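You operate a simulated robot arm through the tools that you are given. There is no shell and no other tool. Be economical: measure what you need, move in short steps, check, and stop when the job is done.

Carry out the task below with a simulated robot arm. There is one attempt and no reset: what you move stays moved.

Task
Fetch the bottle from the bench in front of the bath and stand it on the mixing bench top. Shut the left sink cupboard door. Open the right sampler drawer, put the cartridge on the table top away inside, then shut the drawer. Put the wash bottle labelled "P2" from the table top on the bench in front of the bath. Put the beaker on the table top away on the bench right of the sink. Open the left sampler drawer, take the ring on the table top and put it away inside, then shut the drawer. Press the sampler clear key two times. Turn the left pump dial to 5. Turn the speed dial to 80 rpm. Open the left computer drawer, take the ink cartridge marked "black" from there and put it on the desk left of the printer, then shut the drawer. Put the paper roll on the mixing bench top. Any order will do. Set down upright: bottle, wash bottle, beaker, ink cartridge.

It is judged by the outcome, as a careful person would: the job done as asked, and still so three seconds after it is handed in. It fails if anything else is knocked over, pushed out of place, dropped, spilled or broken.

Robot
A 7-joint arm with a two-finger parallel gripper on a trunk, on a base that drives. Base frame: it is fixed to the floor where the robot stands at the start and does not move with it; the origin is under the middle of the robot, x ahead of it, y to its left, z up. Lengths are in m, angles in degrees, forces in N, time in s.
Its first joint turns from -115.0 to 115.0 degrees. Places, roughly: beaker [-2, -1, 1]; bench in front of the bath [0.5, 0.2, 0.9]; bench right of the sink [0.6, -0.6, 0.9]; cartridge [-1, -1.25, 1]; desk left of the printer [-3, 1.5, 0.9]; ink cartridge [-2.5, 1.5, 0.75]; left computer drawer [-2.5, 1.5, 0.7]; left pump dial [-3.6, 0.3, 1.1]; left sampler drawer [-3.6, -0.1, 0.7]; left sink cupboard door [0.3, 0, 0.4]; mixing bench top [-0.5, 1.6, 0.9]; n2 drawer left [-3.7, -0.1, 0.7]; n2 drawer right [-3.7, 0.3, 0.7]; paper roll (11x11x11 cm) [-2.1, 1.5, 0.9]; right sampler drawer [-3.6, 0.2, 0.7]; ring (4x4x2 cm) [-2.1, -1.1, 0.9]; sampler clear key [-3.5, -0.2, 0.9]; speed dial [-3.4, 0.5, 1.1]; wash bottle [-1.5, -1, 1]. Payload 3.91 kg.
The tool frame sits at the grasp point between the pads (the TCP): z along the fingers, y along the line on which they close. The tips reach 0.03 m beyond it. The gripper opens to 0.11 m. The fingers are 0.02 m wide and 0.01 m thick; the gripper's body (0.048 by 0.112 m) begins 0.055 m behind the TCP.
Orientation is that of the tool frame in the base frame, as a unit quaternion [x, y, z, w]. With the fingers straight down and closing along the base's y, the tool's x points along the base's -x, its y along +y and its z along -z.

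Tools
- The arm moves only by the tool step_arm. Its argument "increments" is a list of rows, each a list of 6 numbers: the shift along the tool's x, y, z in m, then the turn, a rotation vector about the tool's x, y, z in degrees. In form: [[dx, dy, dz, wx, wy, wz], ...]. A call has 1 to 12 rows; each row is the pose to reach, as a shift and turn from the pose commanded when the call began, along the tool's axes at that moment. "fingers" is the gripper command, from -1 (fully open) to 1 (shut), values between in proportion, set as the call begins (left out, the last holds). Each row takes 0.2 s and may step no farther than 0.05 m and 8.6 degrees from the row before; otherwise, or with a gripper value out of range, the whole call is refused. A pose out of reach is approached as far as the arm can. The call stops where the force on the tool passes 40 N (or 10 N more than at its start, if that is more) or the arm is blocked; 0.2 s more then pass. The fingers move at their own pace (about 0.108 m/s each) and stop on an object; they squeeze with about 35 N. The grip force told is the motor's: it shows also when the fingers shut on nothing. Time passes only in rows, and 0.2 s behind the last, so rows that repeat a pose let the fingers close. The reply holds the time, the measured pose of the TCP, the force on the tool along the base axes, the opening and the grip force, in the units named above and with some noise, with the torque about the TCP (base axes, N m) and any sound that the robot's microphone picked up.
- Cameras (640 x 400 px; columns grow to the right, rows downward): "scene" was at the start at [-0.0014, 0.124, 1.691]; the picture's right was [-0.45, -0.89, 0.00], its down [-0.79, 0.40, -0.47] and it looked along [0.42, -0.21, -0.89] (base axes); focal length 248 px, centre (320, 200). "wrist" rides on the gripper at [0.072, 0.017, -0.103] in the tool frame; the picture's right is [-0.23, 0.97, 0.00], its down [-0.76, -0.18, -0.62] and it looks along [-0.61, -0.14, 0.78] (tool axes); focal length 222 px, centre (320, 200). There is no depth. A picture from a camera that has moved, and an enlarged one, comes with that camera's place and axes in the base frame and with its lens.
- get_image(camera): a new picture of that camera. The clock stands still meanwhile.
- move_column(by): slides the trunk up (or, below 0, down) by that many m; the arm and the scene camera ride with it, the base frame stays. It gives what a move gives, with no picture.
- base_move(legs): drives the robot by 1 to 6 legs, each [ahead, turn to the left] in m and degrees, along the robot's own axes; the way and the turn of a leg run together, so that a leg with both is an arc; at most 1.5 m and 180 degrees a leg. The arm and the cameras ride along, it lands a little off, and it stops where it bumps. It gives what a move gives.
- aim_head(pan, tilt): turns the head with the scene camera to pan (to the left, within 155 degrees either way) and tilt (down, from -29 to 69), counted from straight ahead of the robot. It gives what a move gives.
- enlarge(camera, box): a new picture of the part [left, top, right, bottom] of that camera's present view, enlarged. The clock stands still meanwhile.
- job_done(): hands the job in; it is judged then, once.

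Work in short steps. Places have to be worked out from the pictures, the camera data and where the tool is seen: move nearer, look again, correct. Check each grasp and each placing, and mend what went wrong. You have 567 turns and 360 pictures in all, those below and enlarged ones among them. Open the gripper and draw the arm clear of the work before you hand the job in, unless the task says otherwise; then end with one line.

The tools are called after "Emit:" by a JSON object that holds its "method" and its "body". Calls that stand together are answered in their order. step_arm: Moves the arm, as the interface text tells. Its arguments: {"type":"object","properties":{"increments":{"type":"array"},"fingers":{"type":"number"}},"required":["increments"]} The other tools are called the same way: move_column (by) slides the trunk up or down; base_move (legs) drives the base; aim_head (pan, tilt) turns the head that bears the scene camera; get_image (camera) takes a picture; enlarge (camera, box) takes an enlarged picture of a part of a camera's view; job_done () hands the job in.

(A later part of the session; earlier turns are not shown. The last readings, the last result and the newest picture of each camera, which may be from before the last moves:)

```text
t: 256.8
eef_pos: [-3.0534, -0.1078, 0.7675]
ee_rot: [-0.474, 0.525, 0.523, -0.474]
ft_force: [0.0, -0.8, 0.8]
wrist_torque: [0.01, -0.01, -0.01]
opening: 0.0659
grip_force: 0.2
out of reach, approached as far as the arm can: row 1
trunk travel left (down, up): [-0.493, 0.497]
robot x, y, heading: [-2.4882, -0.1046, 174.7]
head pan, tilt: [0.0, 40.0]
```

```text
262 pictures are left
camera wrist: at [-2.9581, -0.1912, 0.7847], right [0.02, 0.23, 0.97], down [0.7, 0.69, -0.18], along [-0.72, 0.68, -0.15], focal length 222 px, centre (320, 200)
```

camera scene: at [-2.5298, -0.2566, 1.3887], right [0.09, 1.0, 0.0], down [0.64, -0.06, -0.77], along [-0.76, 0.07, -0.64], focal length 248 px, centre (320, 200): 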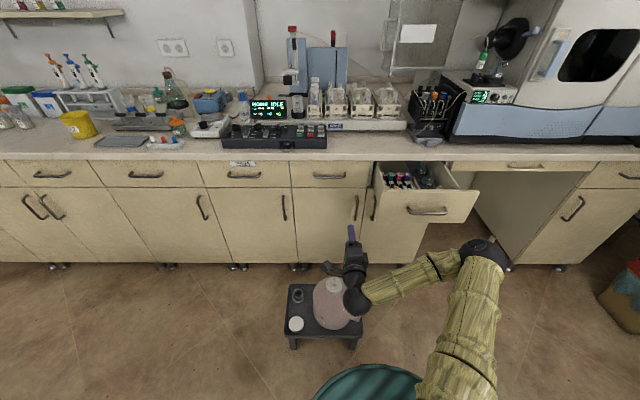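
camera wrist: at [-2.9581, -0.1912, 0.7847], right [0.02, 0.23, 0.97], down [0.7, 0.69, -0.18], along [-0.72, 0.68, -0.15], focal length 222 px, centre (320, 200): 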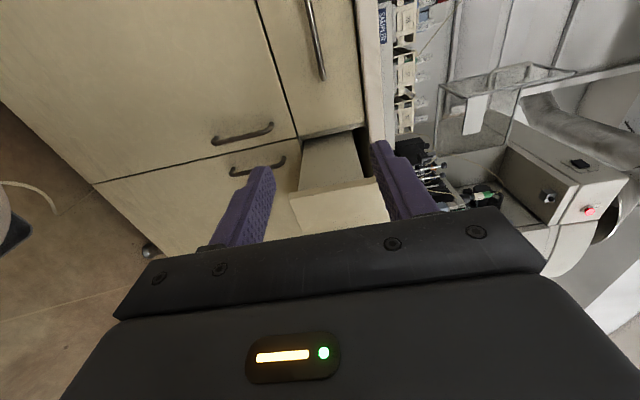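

Drive 0.15 ahead and line up with handle A.

Emit:
{"method": "base_move", "body": {"legs": [[0.15, 0]]}}

Emit:
{"method": "step_arm", "body": {"increments": [[0.02, 0, 0.03, 0, 0, 0], [0.045, 0, 0.07, 0, 0, 0], [0.053, 0, 0.11, 0, 0, 0]]}}

Emit:
{"method": "get_image", "body": {"camera": "wrist"}}

```text
t: 258.2
eef_pos: [-3.2022, -0.0933, 0.7674]
ee_rot: [-0.474, 0.526, 0.523, -0.474]
ft_force: [0.7, 0.0, 0.2]
wrist_torque: [0.02, -0.06, 0.0]
opening: 0.0659
grip_force: 0.0
trunk travel left (down, up): [-0.493, 0.497]
robot x, y, heading: [-2.6407, -0.0912, 174.6]
head pan, tilt: [0.0, 40.0]
```

```text
t: 259.0
eef_pos: [-3.3177, -0.1366, 0.7655]
ee_rot: [-0.474, 0.526, 0.524, -0.474]
ft_force: [0.1, -0.3, 0.4]
wrist_torque: [0.01, -0.03, -0.03]
opening: 0.0657
grip_force: 0.1
trunk travel left (down, up): [-0.493, 0.497]
robot x, y, heading: [-2.6412, -0.0937, 174.6]
head pan, tilt: [0.0, 40.0]
```

```text
261 pictures are left
camera wrist: at [-3.2226, -0.2198, 0.7837], right [0.02, 0.23, 0.97], down [0.7, 0.69, -0.18], along [-0.72, 0.68, -0.15], focal length 222 px, centre (320, 200)
```

wrist: 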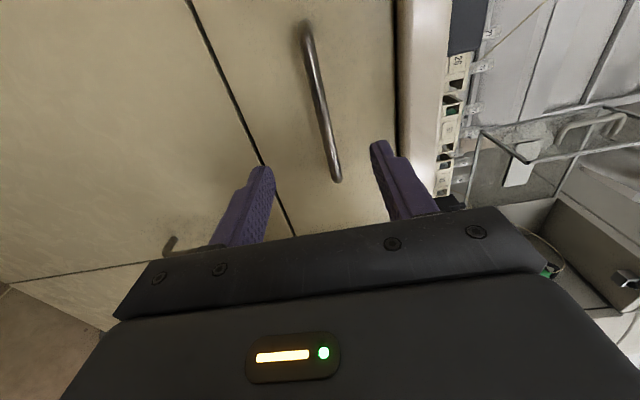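

Same view as before with drawer B. Advance 0.087 and close.

Emit:
{"method": "step_arm", "body": {"increments": [[0, 0.006, 0.03, 0, 0, 0], [0, 0.006, 0.06, 0, 0, 0], [0, 0.006, 0.087, 0, 0, 0]]}}

Emit:
{"method": "step_arm", "body": {"increments": [[0, 0, 0, 0, 0, 0], [0, 0, 0, 0, 0, 0], [0, 0, 0, 0, 0, 0], [0, 0, 0, 0, 0, 0]], "fingers": 1}}

```text
t: 259.8
eef_pos: [-3.4048, -0.1264, 0.7726]
ee_rot: [-0.474, 0.526, 0.523, -0.475]
ft_force: [0.0, -0.2, 0.2]
wrist_torque: [-0.01, -0.03, 0.02]
opening: 0.066
grip_force: 0.1
trunk travel left (down, up): [-0.493, 0.497]
robot x, y, heading: [-2.639, -0.0926, 174.4]
head pan, tilt: [0.0, 40.0]
```

```text
t: 260.8
eef_pos: [-3.4042, -0.1259, 0.7704]
ee_rot: [-0.475, 0.527, 0.522, -0.474]
ft_force: [1.4, -0.2, -5.8]
wrist_torque: [0.33, -0.06, 0.22]
opening: 0.0114
grip_force: 44.9
trunk travel left (down, up): [-0.493, 0.497]
robot x, y, heading: [-2.6398, -0.0926, 174.5]
head pan, tilt: [0.0, 40.0]
```

Gripped. Pull 0.2 m, release, and look.

Emit:
{"method": "step_arm", "body": {"increments": [[0, 0, -0.02, 0, 0, 0], [0, 0, -0.05, 0, 0, 0], [0, 0, -0.08, 0, 0, 0], [0, 0, -0.11, 0, 0, 0], [0, 0, -0.14, 0, 0, 0], [0, 0, -0.17, 0, 0, 0], [0, 0, -0.2, 0, 0, 0], [0, 0, -0.22, 0, 0, 0]]}}

Emit:
{"method": "step_arm", "body": {"increments": [[0, 0, 0, 0, 0, 0], [0, 0, 0, 0, 0, 0]], "fingers": -0.2}}

Emit:
{"method": "base_move", "body": {"legs": [[-0.25, 0]]}}

Emit:
{"method": "move_column", "body": {"by": 0.33}}

Emit:
{"method": "get_image", "body": {"camera": "scene"}}

```text
t: 262.6
eef_pos: [-3.1858, -0.1467, 0.7716]
ee_rot: [-0.475, 0.528, 0.524, -0.471]
ft_force: [2.1, 14.1, -25.8]
wrist_torque: [0.11, -0.22, 0.63]
opening: 0.0114
grip_force: 45.2
trunk travel left (down, up): [-0.493, 0.497]
robot x, y, heading: [-2.6413, -0.0948, 174.5]
head pan, tilt: [0.0, 40.0]
```

```text
t: 263.2
eef_pos: [-3.186, -0.1493, 0.7752]
ee_rot: [-0.475, 0.525, 0.523, -0.475]
ft_force: [0.5, 0.4, 0.2]
wrist_torque: [0.02, -0.02, 0.01]
opening: 0.066
grip_force: 0.1
trunk travel left (down, up): [-0.493, 0.497]
robot x, y, heading: [-2.6372, -0.0917, 174.4]
head pan, tilt: [0.0, 40.0]
```

```text
t: 265.0
eef_pos: [-2.9369, -0.1708, 0.7731]
ee_rot: [-0.473, 0.528, 0.524, -0.473]
ft_force: [-1.0, -0.2, -0.4]
wrist_torque: [0.01, -0.01, 0.0]
opening: 0.0661
grip_force: 0.1
trunk travel left (down, up): [-0.493, 0.497]
robot x, y, heading: [-2.3939, -0.113, 174.6]
head pan, tilt: [0.0, 40.0]
```

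```text
t: 268.2
eef_pos: [-2.9376, -0.172, 1.1023]
ee_rot: [-0.473, 0.527, 0.523, -0.474]
ft_force: [-0.4, -0.4, -0.1]
wrist_torque: [-0.01, -0.02, -0.03]
opening: 0.0661
grip_force: 0.1
trunk travel left (down, up): [-0.823, 0.167]
robot x, y, heading: [-2.3896, -0.1185, 174.6]
head pan, tilt: [0.0, 40.0]
```

```text
260 pictures are left
camera scene: at [-2.4315, -0.2661, 1.7186], right [0.1, 1.0, 0.0], down [0.64, -0.06, -0.77], along [-0.76, 0.07, -0.64], focal length 248 px, centre (320, 200)
```

scene: 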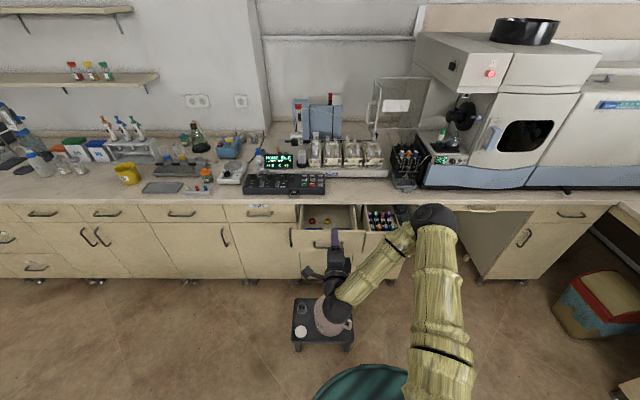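

Both drawers are open. Restore the tool to pointing down.

Emit:
{"method": "step_arm", "body": {"increments": [[0, 0, 0, 0, 0, -8.2], [0, 0, 0, 0, 0, -16.4], [0, 0, 0, 0, 0, -24.6], [0, 0, 0, 0, 0, -32.8], [0, 0, 0, 0, 0, -41], [0, 0, 0, 0, 0, -49.2], [0, 0, 0, 0, 0, -57.4], [0, 0, 0, 0, 0, -65.6], [0, 0, 0, 0, 0, -73.8], [0, 0, 0, 0, 0, -82], [0, 0, 0, 0, 0, -90]]}}

Emit:
{"method": "step_arm", "body": {"increments": [[0, 0, 0, 0, 8.2, 0], [0, 0, 0, 0, 16.4, 0], [0, 0, 0, 0, 24.6, 0], [0, 0, 0, 0, 32.8, 0], [0, 0, 0, 0, 41, 0], [0, 0, 0, 0, 49.2, 0], [0, 0, 0, 0, 57.4, 0], [0, 0, 0, 0, 65.6, 0], [0, 0, 0, 0, 73.8, 0], [0, 0, 0, 0, 82, 0], [0, 0, 0, 0, 90, 0]]}}

Emit:
{"method": "enlarge", "body": {"camera": "scene", "box": [270, 180, 430, 280]}}

```text
t: 270.6
eef_pos: [-2.9367, -0.1715, 1.1053]
ee_rot: [0.707, -0.037, -0.705, -0.036]
ft_force: [-1.0, 0.5, -0.2]
wrist_torque: [-0.01, -0.05, 0.01]
opening: 0.0663
grip_force: 0.0
trunk travel left (down, up): [-0.823, 0.167]
robot x, y, heading: [-2.392, -0.1133, 174.4]
head pan, tilt: [0.0, 40.0]
```

```text
t: 273.0
eef_pos: [-2.9376, -0.1712, 1.1022]
ee_rot: [0.999, -0.051, 0.003, 0.003]
ft_force: [0.6, 0.5, 0.4]
wrist_torque: [0.0, -0.01, -0.03]
opening: 0.066
grip_force: 0.0
trunk travel left (down, up): [-0.823, 0.167]
robot x, y, heading: [-2.3929, -0.1147, 174.5]
head pan, tilt: [0.0, 40.0]
```

```text
4.00 times, centred on (350, 230) of scene
camera zoom: at [-2.4326, -0.265, 1.7188], right [0.1, 1.0, 0.0], down [0.64, -0.06, -0.77], along [-0.76, 0.07, -0.64], focal length 990 px, centre (200, 80)
```

zoom: 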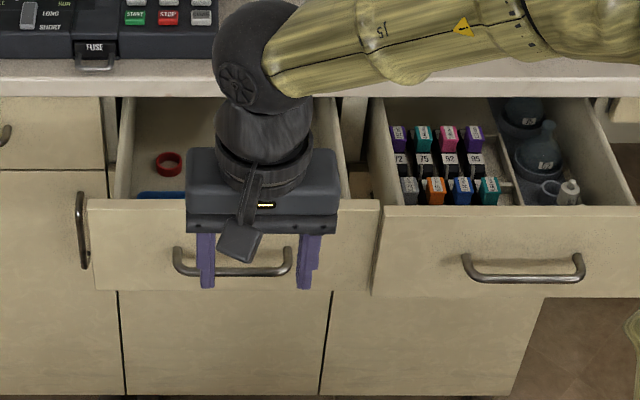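

Go back to the table for the cartridge.

Emit:
{"method": "base_move", "body": {"legs": [[-0.44, 0], [0, 95.5], [0.14, 0]]}}

Emit:
{"method": "get_image", "body": {"camera": "wrist"}}

```text
t: 280.7
eef_pos: [-1.8383, -0.8352, 1.1032]
ee_rot: [0.707, 0.707, 0.003, 0.0]
ft_force: [-0.8, -1.1, -1.1]
wrist_torque: [0.04, 0.01, 0.0]
opening: 0.0659
grip_force: 0.1
trunk travel left (down, up): [-0.823, 0.167]
robot x, y, heading: [-1.9516, -0.2982, -89.6]
head pan, tilt: [0.0, 40.0]
```

```text
258 pictures are left
camera wrist: at [-1.8227, -0.7652, 1.2062], right [0.97, -0.23, 0.0], down [-0.18, -0.76, 0.62], along [-0.14, -0.6, -0.79], focal length 222 px, centre (320, 200)
```

wrist: 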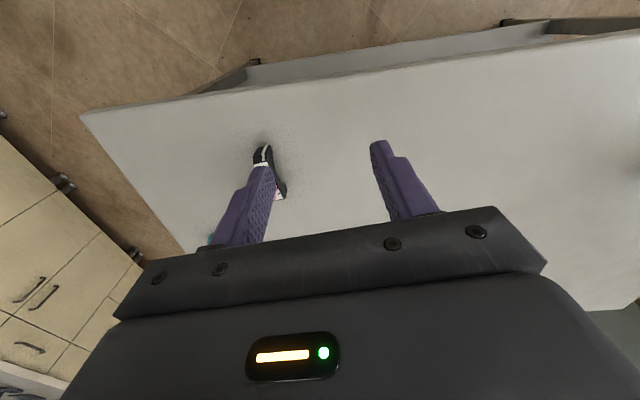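

Move over the parked cartridge at (-1.943, -0.918).

Emit:
{"method": "step_arm", "body": {"increments": [[-0.03, -0.035, 0, 0, 0, 0], [-0.06, -0.07, 0, 0, 0, 0], [-0.083, -0.105, 0, 0, 0, 0], [-0.083, -0.105, 0.045, 0, 0, 0], [-0.083, -0.105, 0.09, 0, 0, 0]], "fingers": -0.4}}

Emit:
{"method": "get_image", "body": {"camera": "wrist"}}

```text
t: 281.9
eef_pos: [-1.9429, -0.9189, 1.0134]
ee_rot: [0.707, 0.707, 0.002, 0.0]
ft_force: [-0.3, 0.3, 0.2]
wrist_torque: [0.02, 0.0, -0.01]
opening: 0.0769
grip_force: 0.1
trunk travel left (down, up): [-0.823, 0.167]
robot x, y, heading: [-1.9451, -0.2998, -89.8]
head pan, tilt: [0.0, 40.0]
```

```text
257 pictures are left
camera wrist: at [-1.9273, -0.8473, 1.1168], right [0.97, -0.23, 0.0], down [-0.18, -0.76, 0.62], along [-0.14, -0.6, -0.78], focal length 222 px, centre (320, 200)
```

wrist: 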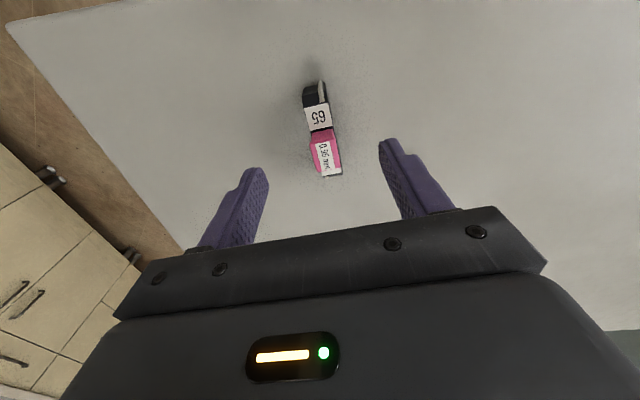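

Neighbours in the drawer are tightly pitched, so I'll grip the cartridge lengthwise. Roll the gripper 90° and look.

Emit:
{"method": "step_arm", "body": {"increments": [[0, 0, 0, 0, 0, 8.2], [0, 0, 0, 0, 0, 16.4], [0, 0, 0, 0, 0, 24.6], [0, 0, 0, 0, 0, 32.8], [0, 0, 0, 0, 0, 41], [0, 0, 0, 0, 0, 49.2], [0, 0, 0, 0, 0, 57.4], [0, 0, 0, 0, 0, 65.6], [0, 0, 0, 0, 0, 73.8], [0, 0, 0, 0, 0, 82], [0, 0, 0, 0, 0, 90]], "fingers": -1}}

Emit:
{"method": "get_image", "body": {"camera": "wrist"}}

Emit:
{"method": "enlarge", "body": {"camera": "scene", "box": [240, 160, 400, 260]}}

```text
t: 284.3
eef_pos: [-1.9435, -0.9175, 1.0143]
ee_rot: [1.0, -0.001, 0.002, -0.001]
ft_force: [0.1, 0.3, -0.7]
wrist_torque: [0.01, -0.04, -0.03]
opening: 0.1099
grip_force: 0.1
trunk travel left (down, up): [-0.823, 0.167]
robot x, y, heading: [-1.9515, -0.3023, -89.6]
head pan, tilt: [0.0, 40.0]
```

```text
256 pictures are left
camera wrist: at [-1.8716, -0.9357, 1.1162], right [-0.23, -0.97, 0.0], down [-0.76, 0.18, 0.62], along [-0.6, 0.15, -0.78], focal length 222 px, centre (320, 200)
```

wrist: 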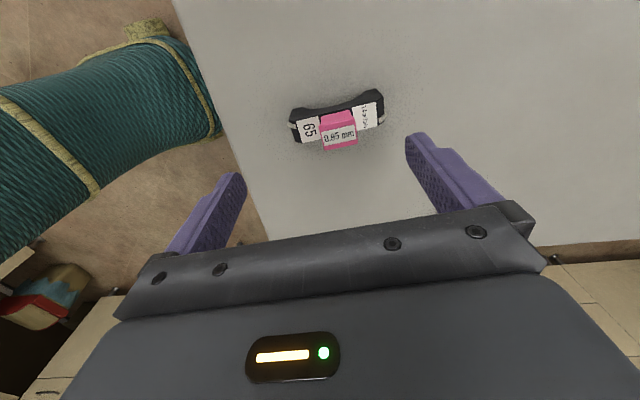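

```text
4.00 times, centred on (320, 210) of scene
camera zoom: at [-1.7964, -0.3232, 1.7187], right [-1.0, -0.01, 0.0], down [0.0, 0.64, -0.77], along [0.01, -0.77, -0.64], focal length 990 px, centre (320, 160)
```

zoom: 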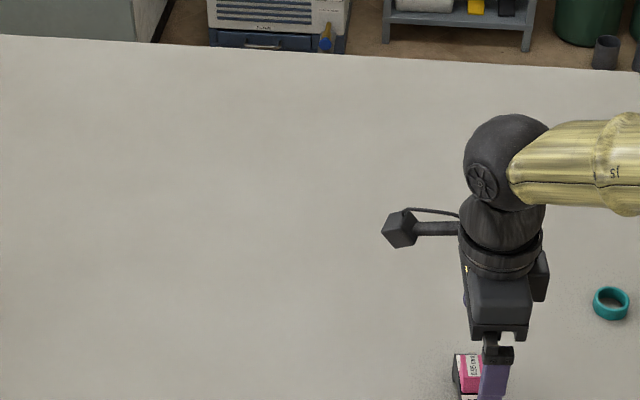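

Cartridge is ~0.088 long, 5° rotated. Correct pose by small offsets and look again lower.

Emit:
{"method": "step_arm", "body": {"increments": [[0.007, 0.016, 0.02, 0, 0, -5], [0.007, 0.016, 0.05, 0, 0, -5]]}}

Emit:
{"method": "get_image", "body": {"camera": "wrist"}}

```text
t: 284.9
eef_pos: [-1.9371, -0.9325, 0.963]
ee_rot: [0.999, 0.044, 0.002, -0.001]
ft_force: [0.5, 0.1, -0.3]
wrist_torque: [-0.01, 0.03, 0.01]
opening: 0.1101
grip_force: 0.1
trunk travel left (down, up): [-0.823, 0.167]
robot x, y, heading: [-1.9529, -0.3017, -89.9]
head pan, tilt: [0.0, 40.0]
```

```text
254 pictures are left
camera wrist: at [-1.8635, -0.945, 1.0667], right [-0.14, -0.99, 0.0], down [-0.78, 0.11, 0.62], along [-0.61, 0.09, -0.78], focal length 222 px, centre (320, 200)
```

wrist: 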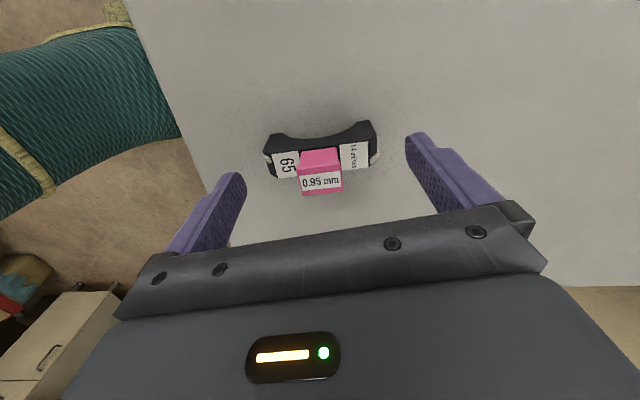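

Aligned. Descend to z≈0.922 and close.

Emit:
{"method": "step_arm", "body": {"increments": [[0, 0, 0.02, 0, 0, 2], [0, 0, 0.041, 0, 0, 2]]}}

Emit:
{"method": "step_arm", "body": {"increments": [[0, 0, 0, 0, 0, 0], [0, 0, 0, 0, 0, 0], [0, 0, 0, 0, 0, 0]], "fingers": 1}}

Emit:
{"method": "step_arm", "body": {"increments": [[0, 0, -0.045, 0, 0, 0], [0, 0, -0.09, 0, 0, 0], [0, 0, -0.135, 0, 0, 0], [0, 0, -0.18, 0, 0, 0]]}}

Emit:
{"method": "get_image", "body": {"camera": "wrist"}}

```text
t: 285.5
eef_pos: [-1.9355, -0.9328, 0.9229]
ee_rot: [1.0, 0.026, 0.002, -0.002]
ft_force: [0.2, 0.3, 0.1]
wrist_torque: [-0.03, -0.04, -0.01]
opening: 0.1099
grip_force: 0.1
trunk travel left (down, up): [-0.823, 0.167]
robot x, y, heading: [-1.9466, -0.2999, -89.4]
head pan, tilt: [0.0, 40.0]
```

```text
t: 286.3
eef_pos: [-1.9354, -0.9323, 0.9226]
ee_rot: [1.0, 0.026, 0.002, -0.002]
ft_force: [-0.1, 0.6, -0.7]
wrist_torque: [-0.02, 0.0, 0.0]
opening: 0.0854
grip_force: 34.7
trunk travel left (down, up): [-0.823, 0.167]
robot x, y, heading: [-1.9536, -0.2983, -89.7]
head pan, tilt: [0.0, 40.0]
```

```text
t: 287.3
eef_pos: [-1.9352, -0.9322, 1.1023]
ee_rot: [1.0, 0.026, 0.002, -0.002]
ft_force: [0.1, 0.7, -0.2]
wrist_torque: [0.0, 0.02, 0.03]
opening: 0.0856
grip_force: 35.0
trunk travel left (down, up): [-0.823, 0.167]
robot x, y, heading: [-1.9511, -0.2985, -89.6]
head pan, tilt: [0.0, 40.0]
```

```text
253 pictures are left
camera wrist: at [-1.8637, -0.9468, 1.2056], right [-0.18, -0.98, 0.0], down [-0.77, 0.14, 0.62], along [-0.61, 0.11, -0.78], focal length 222 px, centre (320, 200)
```

wrist: 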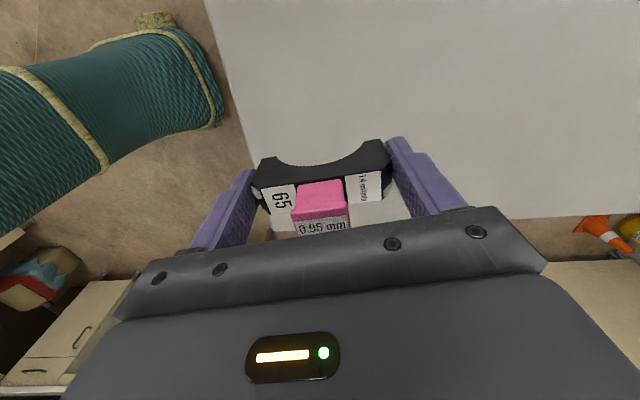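

Cartridge held lengthwise. Drive to the right drawer and inspect it from above.

Emit:
{"method": "base_move", "body": {"legs": [[0, -126.4], [0.8, 0], [0, 30]]}}

Emit:
{"method": "get_image", "body": {"camera": "scene"}}

Emit:
{"method": "get_image", "body": {"camera": "wrist"}}

```text
t: 298.3
eef_pos: [-3.2298, 0.2157, 1.1019]
ee_rot: [-0.689, 0.725, -0.003, 0.001]
ft_force: [0.3, -0.1, 0.1]
wrist_torque: [0.02, 0.0, 0.02]
opening: 0.0853
grip_force: 34.9
trunk travel left (down, up): [-0.823, 0.167]
robot x, y, heading: [-2.5991, 0.1627, 174.6]
head pan, tilt: [0.0, 40.0]
```

```text
252 pictures are left
camera scene: at [-2.6358, 0.0124, 1.7186], right [0.1, 1.0, 0.0], down [0.64, -0.06, -0.77], along [-0.76, 0.07, -0.64], focal length 248 px, centre (320, 200)
```

scene: 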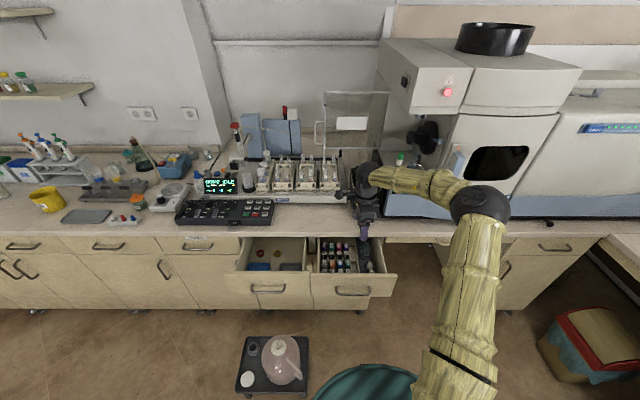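

```text
251 pictures are left
camera wrist: at [-3.2506, 0.1422, 1.2049], right [-0.96, 0.28, 0.0], down [0.22, 0.75, 0.62], along [0.18, 0.6, -0.78], focal length 222 px, centre (320, 200)
```

wrist: 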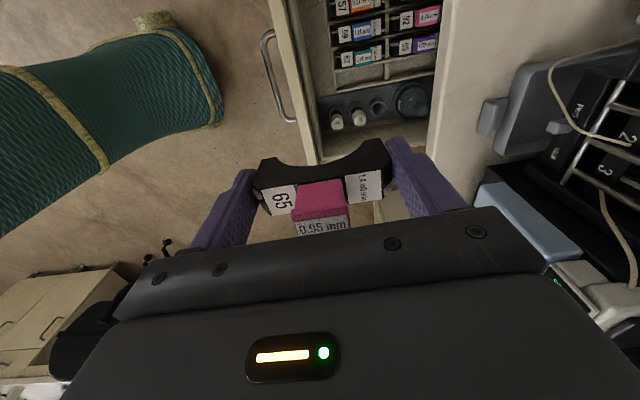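

Emit:
{"method": "enlarge", "body": {"camera": "wrist", "box": [250, 0, 450, 170]}}

Emit:
{"method": "enlarge", "body": {"camera": "scene", "box": [220, 225, 400, 310]}}

```text
2.35 times, centred on (350, 85) of wrist
camera zoom: at [-3.2506, 0.1422, 1.2049], right [-0.96, 0.28, 0.0], down [0.22, 0.75, 0.62], along [0.18, 0.6, -0.78], focal length 523 px, centre (249, 471)
```

zoom: 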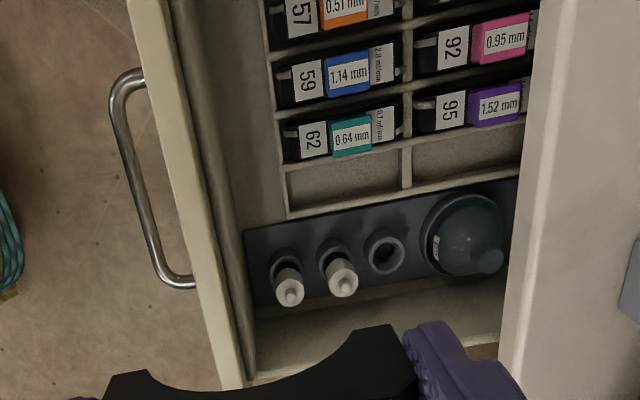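

```text
3.56 times, centred on (310, 268) of scene
camera zoom: at [-2.6358, 0.0124, 1.7186], right [0.1, 1.0, 0.0], down [0.64, -0.06, -0.77], along [-0.76, 0.07, -0.64], focal length 880 px, centre (356, -40)
```

zoom: 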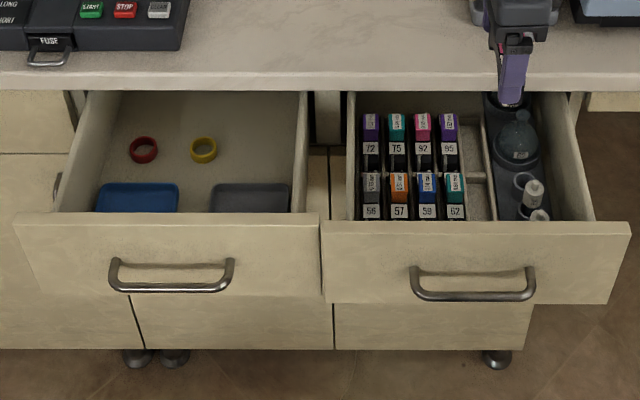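

The free slot right of "62" is right for "65", but I need a higher grip so fingertips clear the slot walls. Return to the table to regrip.

Emit:
{"method": "base_move", "body": {"legs": [[0, -30], [-0.8, 0], [0, 126.4]]}}

Emit:
{"method": "get_image", "body": {"camera": "wrist"}}

```text
t: 309.2
eef_pos: [-1.9339, -0.9333, 1.1011]
ee_rot: [1.0, 0.025, 0.001, -0.001]
ft_force: [-0.9, 0.1, -0.9]
wrist_torque: [-0.03, -0.02, 0.01]
opening: 0.0853
grip_force: 35.0
trunk travel left (down, up): [-0.823, 0.167]
robot x, y, heading: [-1.9491, -0.3015, -89.7]
head pan, tilt: [0.0, 40.0]
```

```text
248 pictures are left
camera wrist: at [-1.8616, -0.9487, 1.2049], right [-0.18, -0.98, 0.0], down [-0.77, 0.14, 0.62], along [-0.61, 0.11, -0.78], focal length 222 px, centre (320, 200)
```

wrist: 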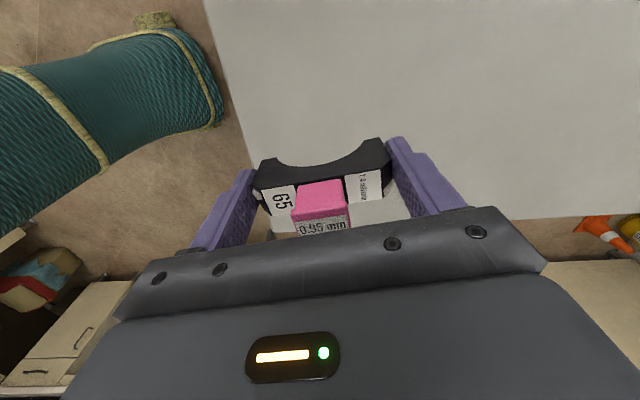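

Lower to the table, release, rise 1.8 cm, and regrip.

Emit:
{"method": "step_arm", "body": {"increments": [[0, 0, 0.045, 0, 0, 0], [0, 0, 0.09, 0, 0, 0], [0, 0, 0.135, 0, 0, 0], [0, 0, 0.17, 0, 0, 0], [0, 0, 0.175, 0, 0, 0], [0, 0, 0.178, 0, 0, 0], [0, 0, 0.18, 0, 0, 0]]}}

Emit:
{"method": "step_arm", "body": {"increments": [[0, 0, 0, 0, 0, 0], [0, 0, 0, 0, 0, 0], [0, 0, -0.01, 0, 0, 0], [0, 0, -0.018, 0, 0, 0]], "fingers": -0.9}}

Emit:
{"method": "step_arm", "body": {"increments": [[0, 0, 0, 0, 0, 0], [0, 0, 0, 0, 0, 0], [0, 0, 0, 0, 0, 0]], "fingers": 1}}

Emit:
{"method": "step_arm", "body": {"increments": [[0, 0, -0.045, 0, 0, 0], [0, 0, -0.09, 0, 0, 0], [0, 0, -0.135, 0, 0, 0], [0, 0, -0.165, 0, 0, 0]]}}

Emit:
{"method": "get_image", "body": {"camera": "wrist"}}

```text
t: 310.9
eef_pos: [-1.9332, -0.9323, 0.9228]
ee_rot: [1.0, 0.025, 0.002, -0.001]
ft_force: [0.0, 0.8, 3.5]
wrist_torque: [-0.09, 0.03, 0.0]
opening: 0.0853
grip_force: 34.9
trunk travel left (down, up): [-0.823, 0.167]
robot x, y, heading: [-1.9466, -0.301, -89.7]
head pan, tilt: [0.0, 40.0]
```

```text
t: 311.9
eef_pos: [-1.9343, -0.9332, 0.9408]
ee_rot: [1.0, 0.024, 0.002, -0.001]
ft_force: [-0.7, -0.3, 0.2]
wrist_torque: [-0.04, 0.01, -0.02]
opening: 0.1047
grip_force: 0.0
trunk travel left (down, up): [-0.823, 0.167]
robot x, y, heading: [-1.9496, -0.3012, -89.8]
head pan, tilt: [0.0, 40.0]
```

```text
t: 312.6
eef_pos: [-1.9337, -0.9326, 0.9406]
ee_rot: [1.0, 0.024, 0.002, -0.002]
ft_force: [0.4, 0.5, 0.8]
wrist_torque: [0.09, 0.0, 0.01]
opening: 0.0854
grip_force: 35.4
trunk travel left (down, up): [-0.823, 0.167]
robot x, y, heading: [-1.9455, -0.2987, -89.5]
head pan, tilt: [0.0, 40.0]
```

```text
t: 313.6
eef_pos: [-1.9351, -0.9329, 1.1061]
ee_rot: [1.0, 0.026, 0.001, -0.002]
ft_force: [0.6, 0.1, -0.9]
wrist_torque: [-0.02, 0.01, 0.0]
opening: 0.0852
grip_force: 35.5
trunk travel left (down, up): [-0.823, 0.167]
robot x, y, heading: [-1.9466, -0.3011, -89.3]
head pan, tilt: [0.0, 40.0]
```

```text
247 pictures are left
camera wrist: at [-1.8616, -0.9477, 1.2097], right [-0.18, -0.98, 0.0], down [-0.77, 0.14, 0.62], along [-0.61, 0.11, -0.78], focal length 222 px, centre (320, 200)
```

wrist: 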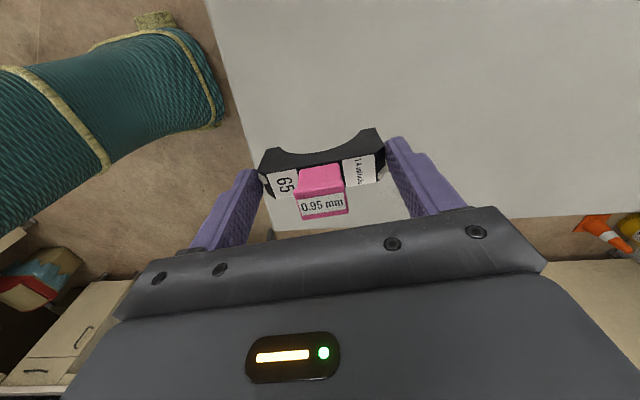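

Regripped higher (bottom 5.2 cm below TCP). Drive to the drawer again.

Emit:
{"method": "base_move", "body": {"legs": [[0, -126.4], [0.8, 0], [0, 30]]}}

Emit:
{"method": "enlarge", "body": {"camera": "wrist", "box": [250, 0, 450, 170]}}

```text
t: 324.7
eef_pos: [-3.2202, 0.2674, 1.1063]
ee_rot: [-0.674, 0.739, -0.003, -0.001]
ft_force: [0.1, 0.7, -0.8]
wrist_torque: [0.0, 0.02, -0.03]
opening: 0.0851
grip_force: 34.8
trunk travel left (down, up): [-0.823, 0.167]
robot x, y, heading: [-2.5917, 0.1884, 172.5]
head pan, tilt: [0.0, 40.0]
```

```text
2.35 times, centred on (350, 85) of wrist
camera zoom: at [-3.2439, 0.1961, 1.209], right [-0.95, 0.31, 0.0], down [0.24, 0.74, 0.62], along [0.2, 0.59, -0.78], focal length 523 px, centre (249, 471)
```

zoom: 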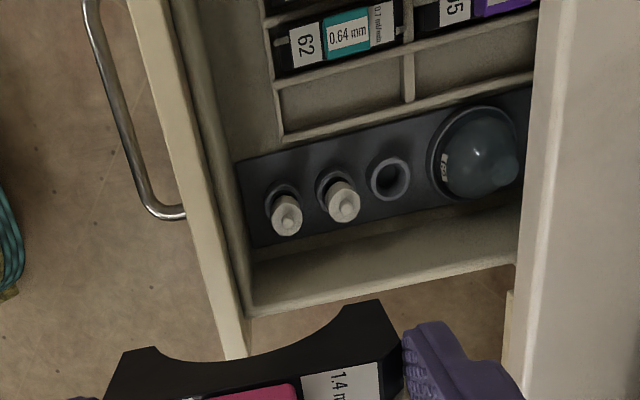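

The slot is too tight (±2 mm); the free floor strip at the right side of this drawer (y≈0.35–0.40) is roomy. Move above (-3.285, 0.374) and lower to 0.90, then check.

Emit:
{"method": "step_arm", "body": {"increments": [[-0.03, 0.025, 0, 0, 0, 0], [-0.065, 0.05, 0, 0, 0, 0], [-0.1, 0.075, 0, 0, 0, 0], [-0.1, 0.075, 0.045, 0, 0, 0], [-0.1, 0.075, 0.09, 0, 0, 0], [-0.1, 0.075, 0.135, 0, 0, 0], [-0.1, 0.075, 0.18, 0, 0, 0]]}}

Emit:
{"method": "get_image", "body": {"camera": "wrist"}}

Emit:
{"method": "enlarge", "body": {"camera": "scene", "box": [270, 210, 430, 310]}}

```text
t: 326.3
eef_pos: [-3.2854, 0.3734, 0.9238]
ee_rot: [-0.674, 0.739, -0.002, 0.0]
ft_force: [-0.4, -0.6, 0.1]
wrist_torque: [0.01, -0.02, 0.01]
opening: 0.0849
grip_force: 34.8
trunk travel left (down, up): [-0.823, 0.167]
robot x, y, heading: [-2.5907, 0.1887, 172.0]
head pan, tilt: [0.0, 40.0]
```

```text
245 pictures are left
camera wrist: at [-3.3093, 0.3017, 1.0268], right [-0.95, 0.31, 0.0], down [0.24, 0.74, 0.62], along [0.2, 0.59, -0.78], focal length 222 px, centre (320, 200)
```

wrist: 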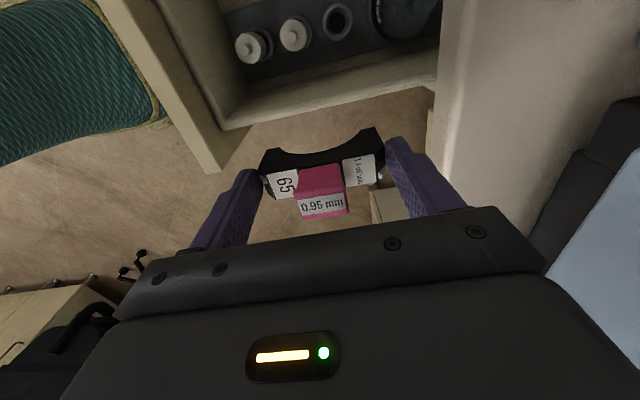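

```text
4.00 times, centred on (350, 260) of scene
camera zoom: at [-2.6359, 0.0429, 1.7187], right [0.13, 0.99, 0.0], down [0.64, -0.09, -0.77], along [-0.76, 0.1, -0.64], focal length 990 px, centre (200, -40)
```

zoom: 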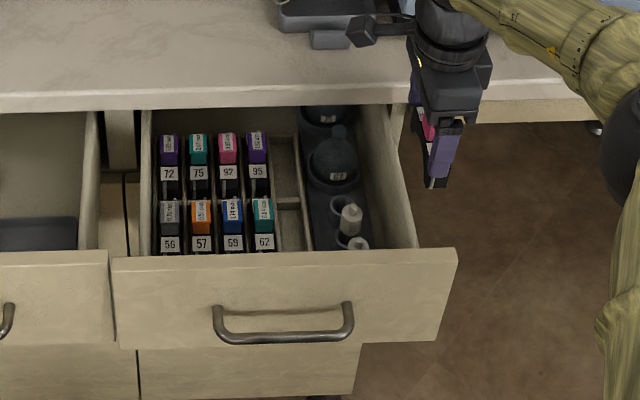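

The strip's centre is actually y≈0.352. Shift -2.1 cm in y and lower to 0.82, then check again.

Emit:
{"method": "step_arm", "body": {"increments": [[0.0214, -0.002, 0.03, 0, 0, -1], [0.0214, -0.002, 0.06, 0, 0, -1], [0.0214, -0.002, 0.085, 0, 0, -1]]}}

Emit:
{"method": "get_image", "body": {"camera": "wrist"}}

Emit:
{"method": "enlarge", "body": {"camera": "scene", "box": [270, 210, 430, 310]}}

```text
t: 327.2
eef_pos: [-3.2891, 0.3531, 0.8471]
ee_rot: [-0.68, 0.733, 0.002, -0.003]
ft_force: [-2.8, -1.7, 19.1]
wrist_torque: [-0.09, -0.68, -0.06]
opening: 0.0855
grip_force: 34.8
trunk travel left (down, up): [-0.823, 0.167]
robot x, y, heading: [-2.5913, 0.1924, 172.2]
head pan, tilt: [0.0, 40.0]
stopped in row 3: the force on the tool passed its limit (the readings are from after the stop); the commanded pose is now the measured one
```

```text
243 pictures are left
camera wrist: at [-3.3108, 0.2806, 0.9505], right [-0.95, 0.3, 0.01], down [0.24, 0.75, 0.62], along [0.18, 0.59, -0.78], focal length 222 px, centre (320, 200)
```

wrist: 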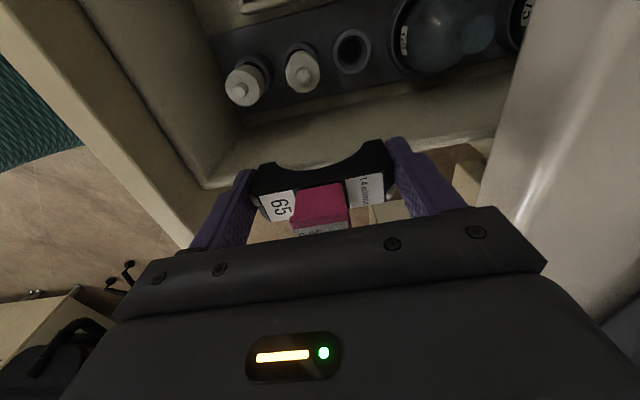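

```text
4.00 times, centred on (350, 260) of scene
camera zoom: at [-2.6341, 0.0423, 1.7186], right [0.13, 0.99, 0.0], down [0.64, -0.08, -0.77], along [-0.76, 0.1, -0.64], focal length 990 px, centre (200, -40)
```

zoom: 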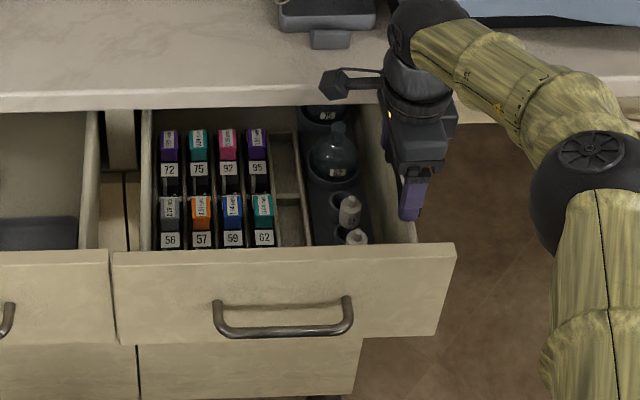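

It touched the drawer's side-wall top (z≈0.795). Lift and study the strip more exactly.

Emit:
{"method": "step_arm", "body": {"increments": [[0.03, 0, -0.03, 0, 0, 0]]}}

Emit:
{"method": "enlarge", "body": {"camera": "wrist", "box": [180, 0, 540, 220]}}

```text
t: 327.6
eef_pos: [-3.2872, 0.3228, 0.8727]
ee_rot: [-0.681, 0.733, 0.0, 0.0]
ft_force: [0.0, -0.1, -0.6]
wrist_torque: [0.01, 0.01, 0.02]
opening: 0.0853
grip_force: 35.1
trunk travel left (down, up): [-0.823, 0.167]
robot x, y, heading: [-2.5894, 0.1938, 172.5]
head pan, tilt: [0.0, 40.0]
```

```text
1.78 times, centred on (360, 110) of wrist
camera zoom: at [-3.31, 0.2508, 0.9761], right [-0.95, 0.3, 0.0], down [0.23, 0.75, 0.62], along [0.19, 0.59, -0.78], focal length 395 px, centre (249, 360)
```

zoom: 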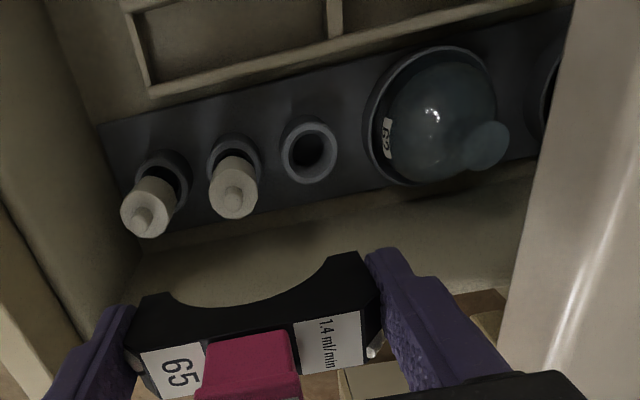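

Strip is y≈0.326–0.362 here; centre 0.344. Shift +2.1 cm and descend carefully.

Emit:
{"method": "step_arm", "body": {"increments": [[-0.021, 0.002, 0, 0, 0, 0], [-0.021, 0.002, 0.025, 0, 0, 0], [-0.021, 0.002, 0.045, 0, 0, 0]]}}

Emit:
{"method": "enlarge", "body": {"camera": "wrist", "box": [180, 0, 540, 220]}}

```text
t: 328.5
eef_pos: [-3.2943, 0.3434, 0.8399]
ee_rot: [-0.68, 0.733, 0.004, -0.006]
ft_force: [-4.0, -2.3, 25.5]
wrist_torque: [0.08, -1.15, -0.12]
opening: 0.0855
grip_force: 34.4
trunk travel left (down, up): [-0.823, 0.167]
robot x, y, heading: [-2.5904, 0.1856, 172.5]
head pan, tilt: [0.0, 40.0]
stopped in row 3: the force on the tool passed its limit (the readings are from after the stop); the commanded pose is now the measured one
```

```text
1.78 times, centred on (360, 110) of wrist
camera zoom: at [-3.3159, 0.2724, 0.9441], right [-0.95, 0.3, 0.01], down [0.24, 0.75, 0.62], along [0.18, 0.59, -0.79], focal length 395 px, centre (249, 360)
```

zoom: 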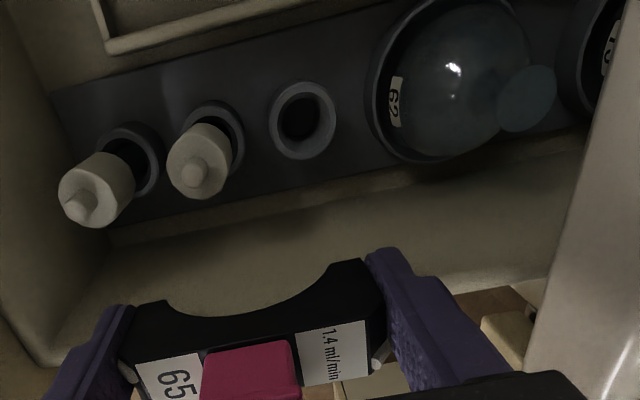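

Emit:
{"method": "enlarge", "body": {"camera": "scene", "box": [330, 220, 410, 270]}}

```text
8.00 times, centred on (370, 245) of scene
camera zoom: at [-2.6344, 0.0423, 1.7189], right [0.13, 0.99, 0.0], down [0.64, -0.08, -0.77], along [-0.76, 0.1, -0.64], focal length 1981 px, centre (-80, -160)
```

zoom: 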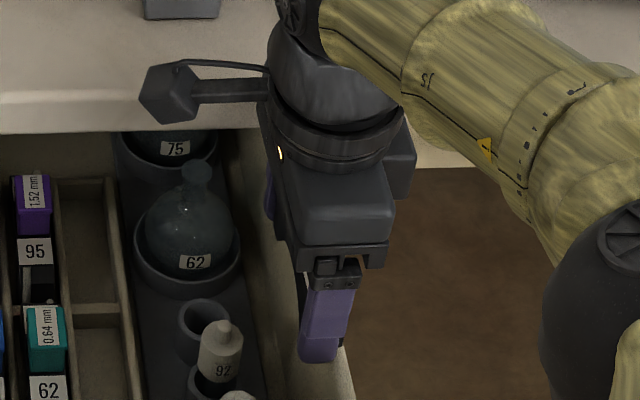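

The strip is too narrow. I'll use the slot with careful force-guided insertion: raise, move above it, and view closely.

Emit:
{"method": "step_arm", "body": {"increments": [[0, 0, -0.04, 0, 0, 0], [0, 0, -0.06, 0, 0, 0], [0.04, -0.002, -0.06, 0, 0, 1], [0.08, -0.004, -0.06, 0, 0, 2.3], [0.1027, -0.005, -0.06, 0, 0, 2.3]]}}

Emit:
{"method": "enlarge", "body": {"camera": "wrist", "box": [200, 0, 480, 220]}}

Emit:
{"method": "enlarge", "body": {"camera": "scene", "box": [300, 220, 400, 280]}}

```text
t: 329.7
eef_pos: [-3.2941, 0.2411, 0.8968]
ee_rot: [-0.665, 0.747, 0.002, -0.003]
ft_force: [0.6, 0.0, -1.2]
wrist_torque: [-0.02, 0.01, -0.02]
opening: 0.0856
grip_force: 34.7
trunk travel left (down, up): [-0.823, 0.167]
robot x, y, heading: [-2.5885, 0.1932, 172.6]
head pan, tilt: [0.0, 40.0]
```

```text
1.82 times, centred on (340, 110) of wrist
camera zoom: at [-3.3194, 0.1702, 1.0002], right [-0.94, 0.34, 0.01], down [0.27, 0.74, 0.62], along [0.21, 0.59, -0.78], focal length 404 px, centre (284, 364)
```

zoom: 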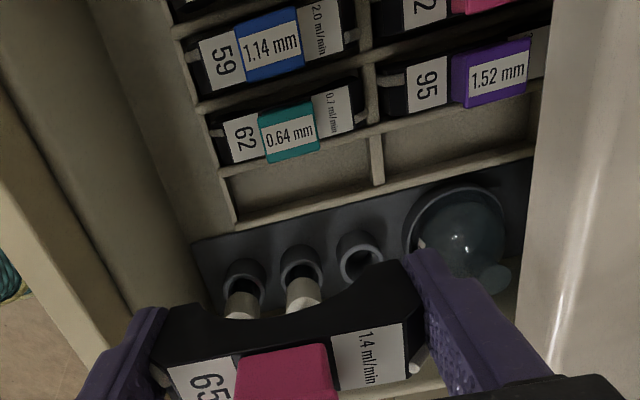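

```text
6.40 times, centred on (350, 250) of scene
camera zoom: at [-2.6351, 0.0422, 1.7186], right [0.13, 0.99, 0.0], down [0.64, -0.08, -0.77], along [-0.76, 0.1, -0.64], focal length 1584 px, centre (128, -120)
```

zoom: 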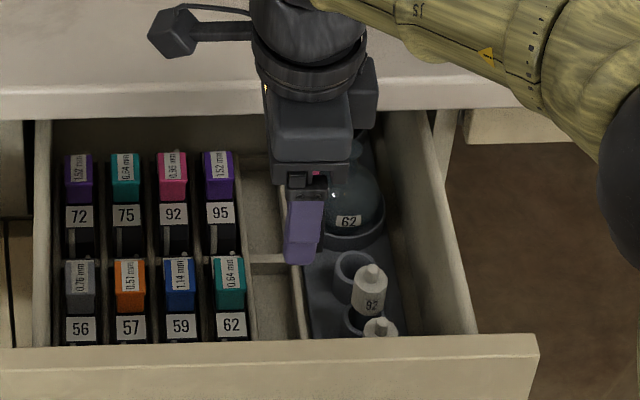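

Slot centre estimate (-3.310, 0.236); cartridge centre is +2.5 mm from TCP in y, so TCP → (-3.310, 0.2335). Move and descend to just above the rim.

Emit:
{"method": "step_arm", "body": {"increments": [[0.0094, 0.015, 0, 0, 0, 0], [0.0094, 0.015, 0.035, 0, 0, 0], [0.0094, 0.015, 0.07, 0, 0, 0], [0.0094, 0.015, 0.085, 0, 0, 0]]}}

Emit:
{"method": "enlarge", "body": {"camera": "wrist", "box": [200, 0, 480, 220]}}

Emit:
{"method": "enlarge", "body": {"camera": "scene", "box": [300, 220, 400, 280]}}

```text
t: 330.7
eef_pos: [-3.3121, 0.2352, 0.8108]
ee_rot: [-0.665, 0.747, 0.002, -0.003]
ft_force: [0.4, -0.9, -0.6]
wrist_torque: [0.02, 0.0, -0.03]
opening: 0.0856
grip_force: 35.5
trunk travel left (down, up): [-0.823, 0.167]
robot x, y, heading: [-2.5897, 0.1923, 172.4]
head pan, tilt: [0.0, 40.0]
```

```text
1.82 times, centred on (340, 110) of wrist
camera zoom: at [-3.3365, 0.1637, 0.9138], right [-0.94, 0.34, 0.01], down [0.27, 0.74, 0.62], along [0.21, 0.59, -0.78], focal length 404 px, centre (284, 364)
```

zoom: 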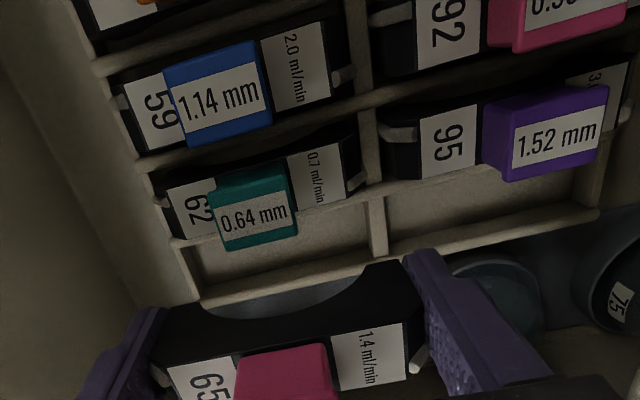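

```text
6.40 times, centred on (350, 250) of scene
camera zoom: at [-2.6351, 0.0426, 1.7187], right [0.13, 0.99, 0.0], down [0.64, -0.08, -0.77], along [-0.76, 0.1, -0.64], focal length 1584 px, centre (128, -120)
```

zoom: 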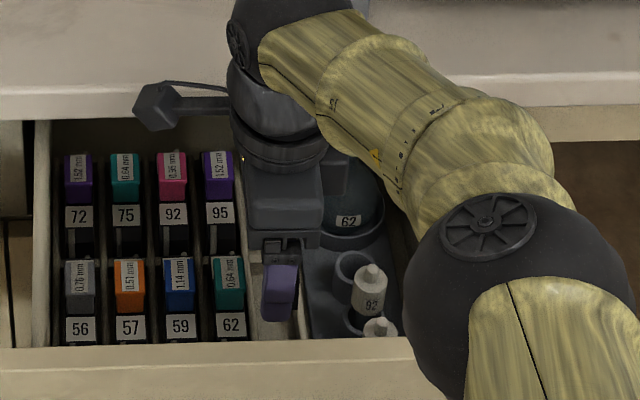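

The cartridge slid up in the fingers during the wall contacts. Raise and return to the table to regrip it properly.

Emit:
{"method": "step_arm", "body": {"increments": [[0, 0, -0.045, 0, 0, 0], [0, 0, -0.09, 0, 0, 0], [0.01, -0.03, -0.135, 0, 0, 0], [0.02, -0.06, -0.18, 0, 0, 0], [0.02, -0.08, -0.22, 0, 0, 0], [0.02, -0.08, -0.26, 0, 0, 0]]}}

Emit:
{"method": "base_move", "body": {"legs": [[0, -30], [-0.8, 0], [0, 126.4]]}}

Emit:
{"method": "get_image", "body": {"camera": "wrist"}}

```text
refused: row 3 steps farther than a row can; nothing moved
```

```text
t: 331.8
eef_pos: [-3.2971, 0.3366, 0.811]
ee_rot: [-0.61, 0.792, -0.004, -0.011]
ft_force: [0.0, -1.4, 0.0]
wrist_torque: [0.01, 0.02, 0.06]
opening: 0.0864
grip_force: 35.3
trunk travel left (down, up): [-0.823, 0.167]
robot x, y, heading: [-2.5897, 0.1901, 163.3]
head pan, tilt: [0.0, 40.0]
stopped in leg 1: the force on the tool passed its limit (the readings are from after the stop); the commanded pose is now the measured one
```

```text
234 pictures are left
camera wrist: at [-3.3316, 0.2716, 0.9158], right [-0.88, 0.47, 0.0], down [0.37, 0.7, 0.6], along [0.28, 0.53, -0.8], focal length 222 px, centre (320, 200)
```

wrist: 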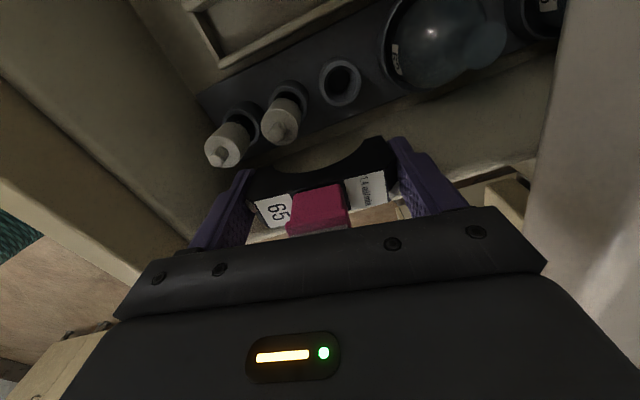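

I must not chain moves like that. The hand stopped at the drawer's side wall; bottles look upright. Lift straight up now.

Emit:
{"method": "step_arm", "body": {"increments": [[0.008, 0, -0.04, 0, 0, 0], [0.008, 0, -0.085, 0, 0, 0], [0.008, 0, -0.13, 0, 0, 0], [0.008, 0, -0.175, 0, 0, 0], [0.008, 0, -0.22, 0, 0, 0], [0.008, 0, -0.26, 0, 0, 0]]}}

Emit:
{"method": "get_image", "body": {"camera": "wrist"}}

Emit:
{"method": "enlarge", "body": {"camera": "scene", "box": [200, 200, 420, 320]}}

```text
t: 333.2
eef_pos: [-3.2952, 0.3336, 1.0714]
ee_rot: [-0.61, 0.792, -0.005, -0.01]
ft_force: [-0.4, -0.7, -0.7]
wrist_torque: [0.0, 0.01, 0.0]
opening: 0.0863
grip_force: 35.2
trunk travel left (down, up): [-0.823, 0.167]
robot x, y, heading: [-2.5938, 0.193, 163.6]
head pan, tilt: [0.0, 40.0]
```

```text
233 pictures are left
camera wrist: at [-3.3294, 0.2691, 1.1757], right [-0.88, 0.47, 0.0], down [0.37, 0.7, 0.6], along [0.28, 0.53, -0.8], focal length 222 px, centre (320, 200)
```

wrist: 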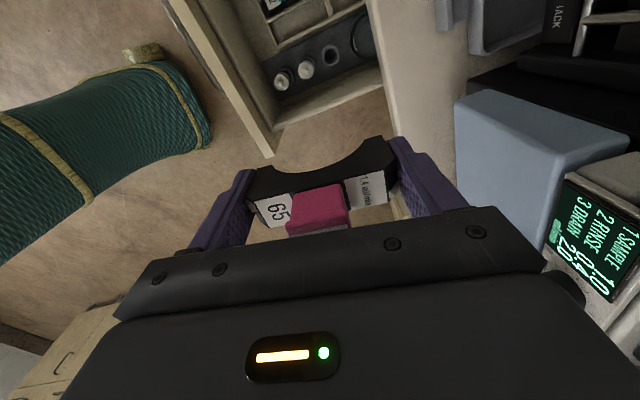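

```text
2.91 times, centred on (310, 260) of scene
camera zoom: at [-2.6572, 0.0515, 1.7186], right [0.29, 0.96, 0.0], down [0.62, -0.18, -0.77], along [-0.73, 0.22, -0.64], focal length 720 px, centre (349, 26)
```

zoom: 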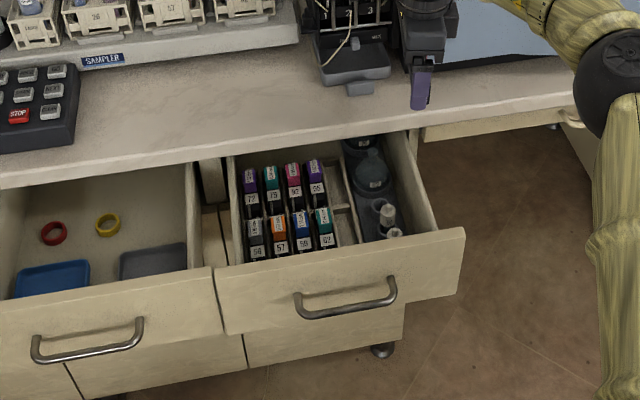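

All fine. Now with the arm high, drive back to the table.

Emit:
{"method": "base_move", "body": {"legs": [[0, -21], [-0.8, 0], [0, 127.4]]}}

Emit:
{"method": "get_image", "body": {"camera": "wrist"}}

```text
t: 343.9
eef_pos: [-1.9002, -1.0157, 1.0709]
ee_rot: [1.0, 0.012, 0.012, 0.003]
ft_force: [0.2, 0.5, -0.3]
wrist_torque: [0.03, 0.01, -0.04]
opening: 0.0858
grip_force: 34.7
trunk travel left (down, up): [-0.823, 0.167]
robot x, y, heading: [-1.962, -0.2997, -90.1]
head pan, tilt: [0.0, 40.0]
```

```text
231 pictures are left
camera wrist: at [-1.8304, -1.0316, 1.1749], right [-0.2, -0.98, 0.0], down [-0.78, 0.16, 0.6], along [-0.59, 0.12, -0.8], focal length 222 px, centre (320, 200)
```

wrist: 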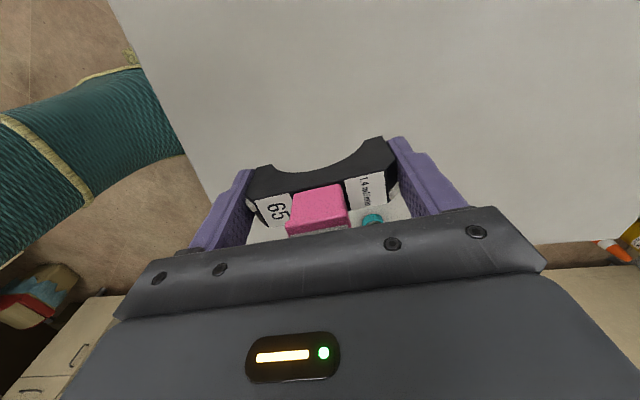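

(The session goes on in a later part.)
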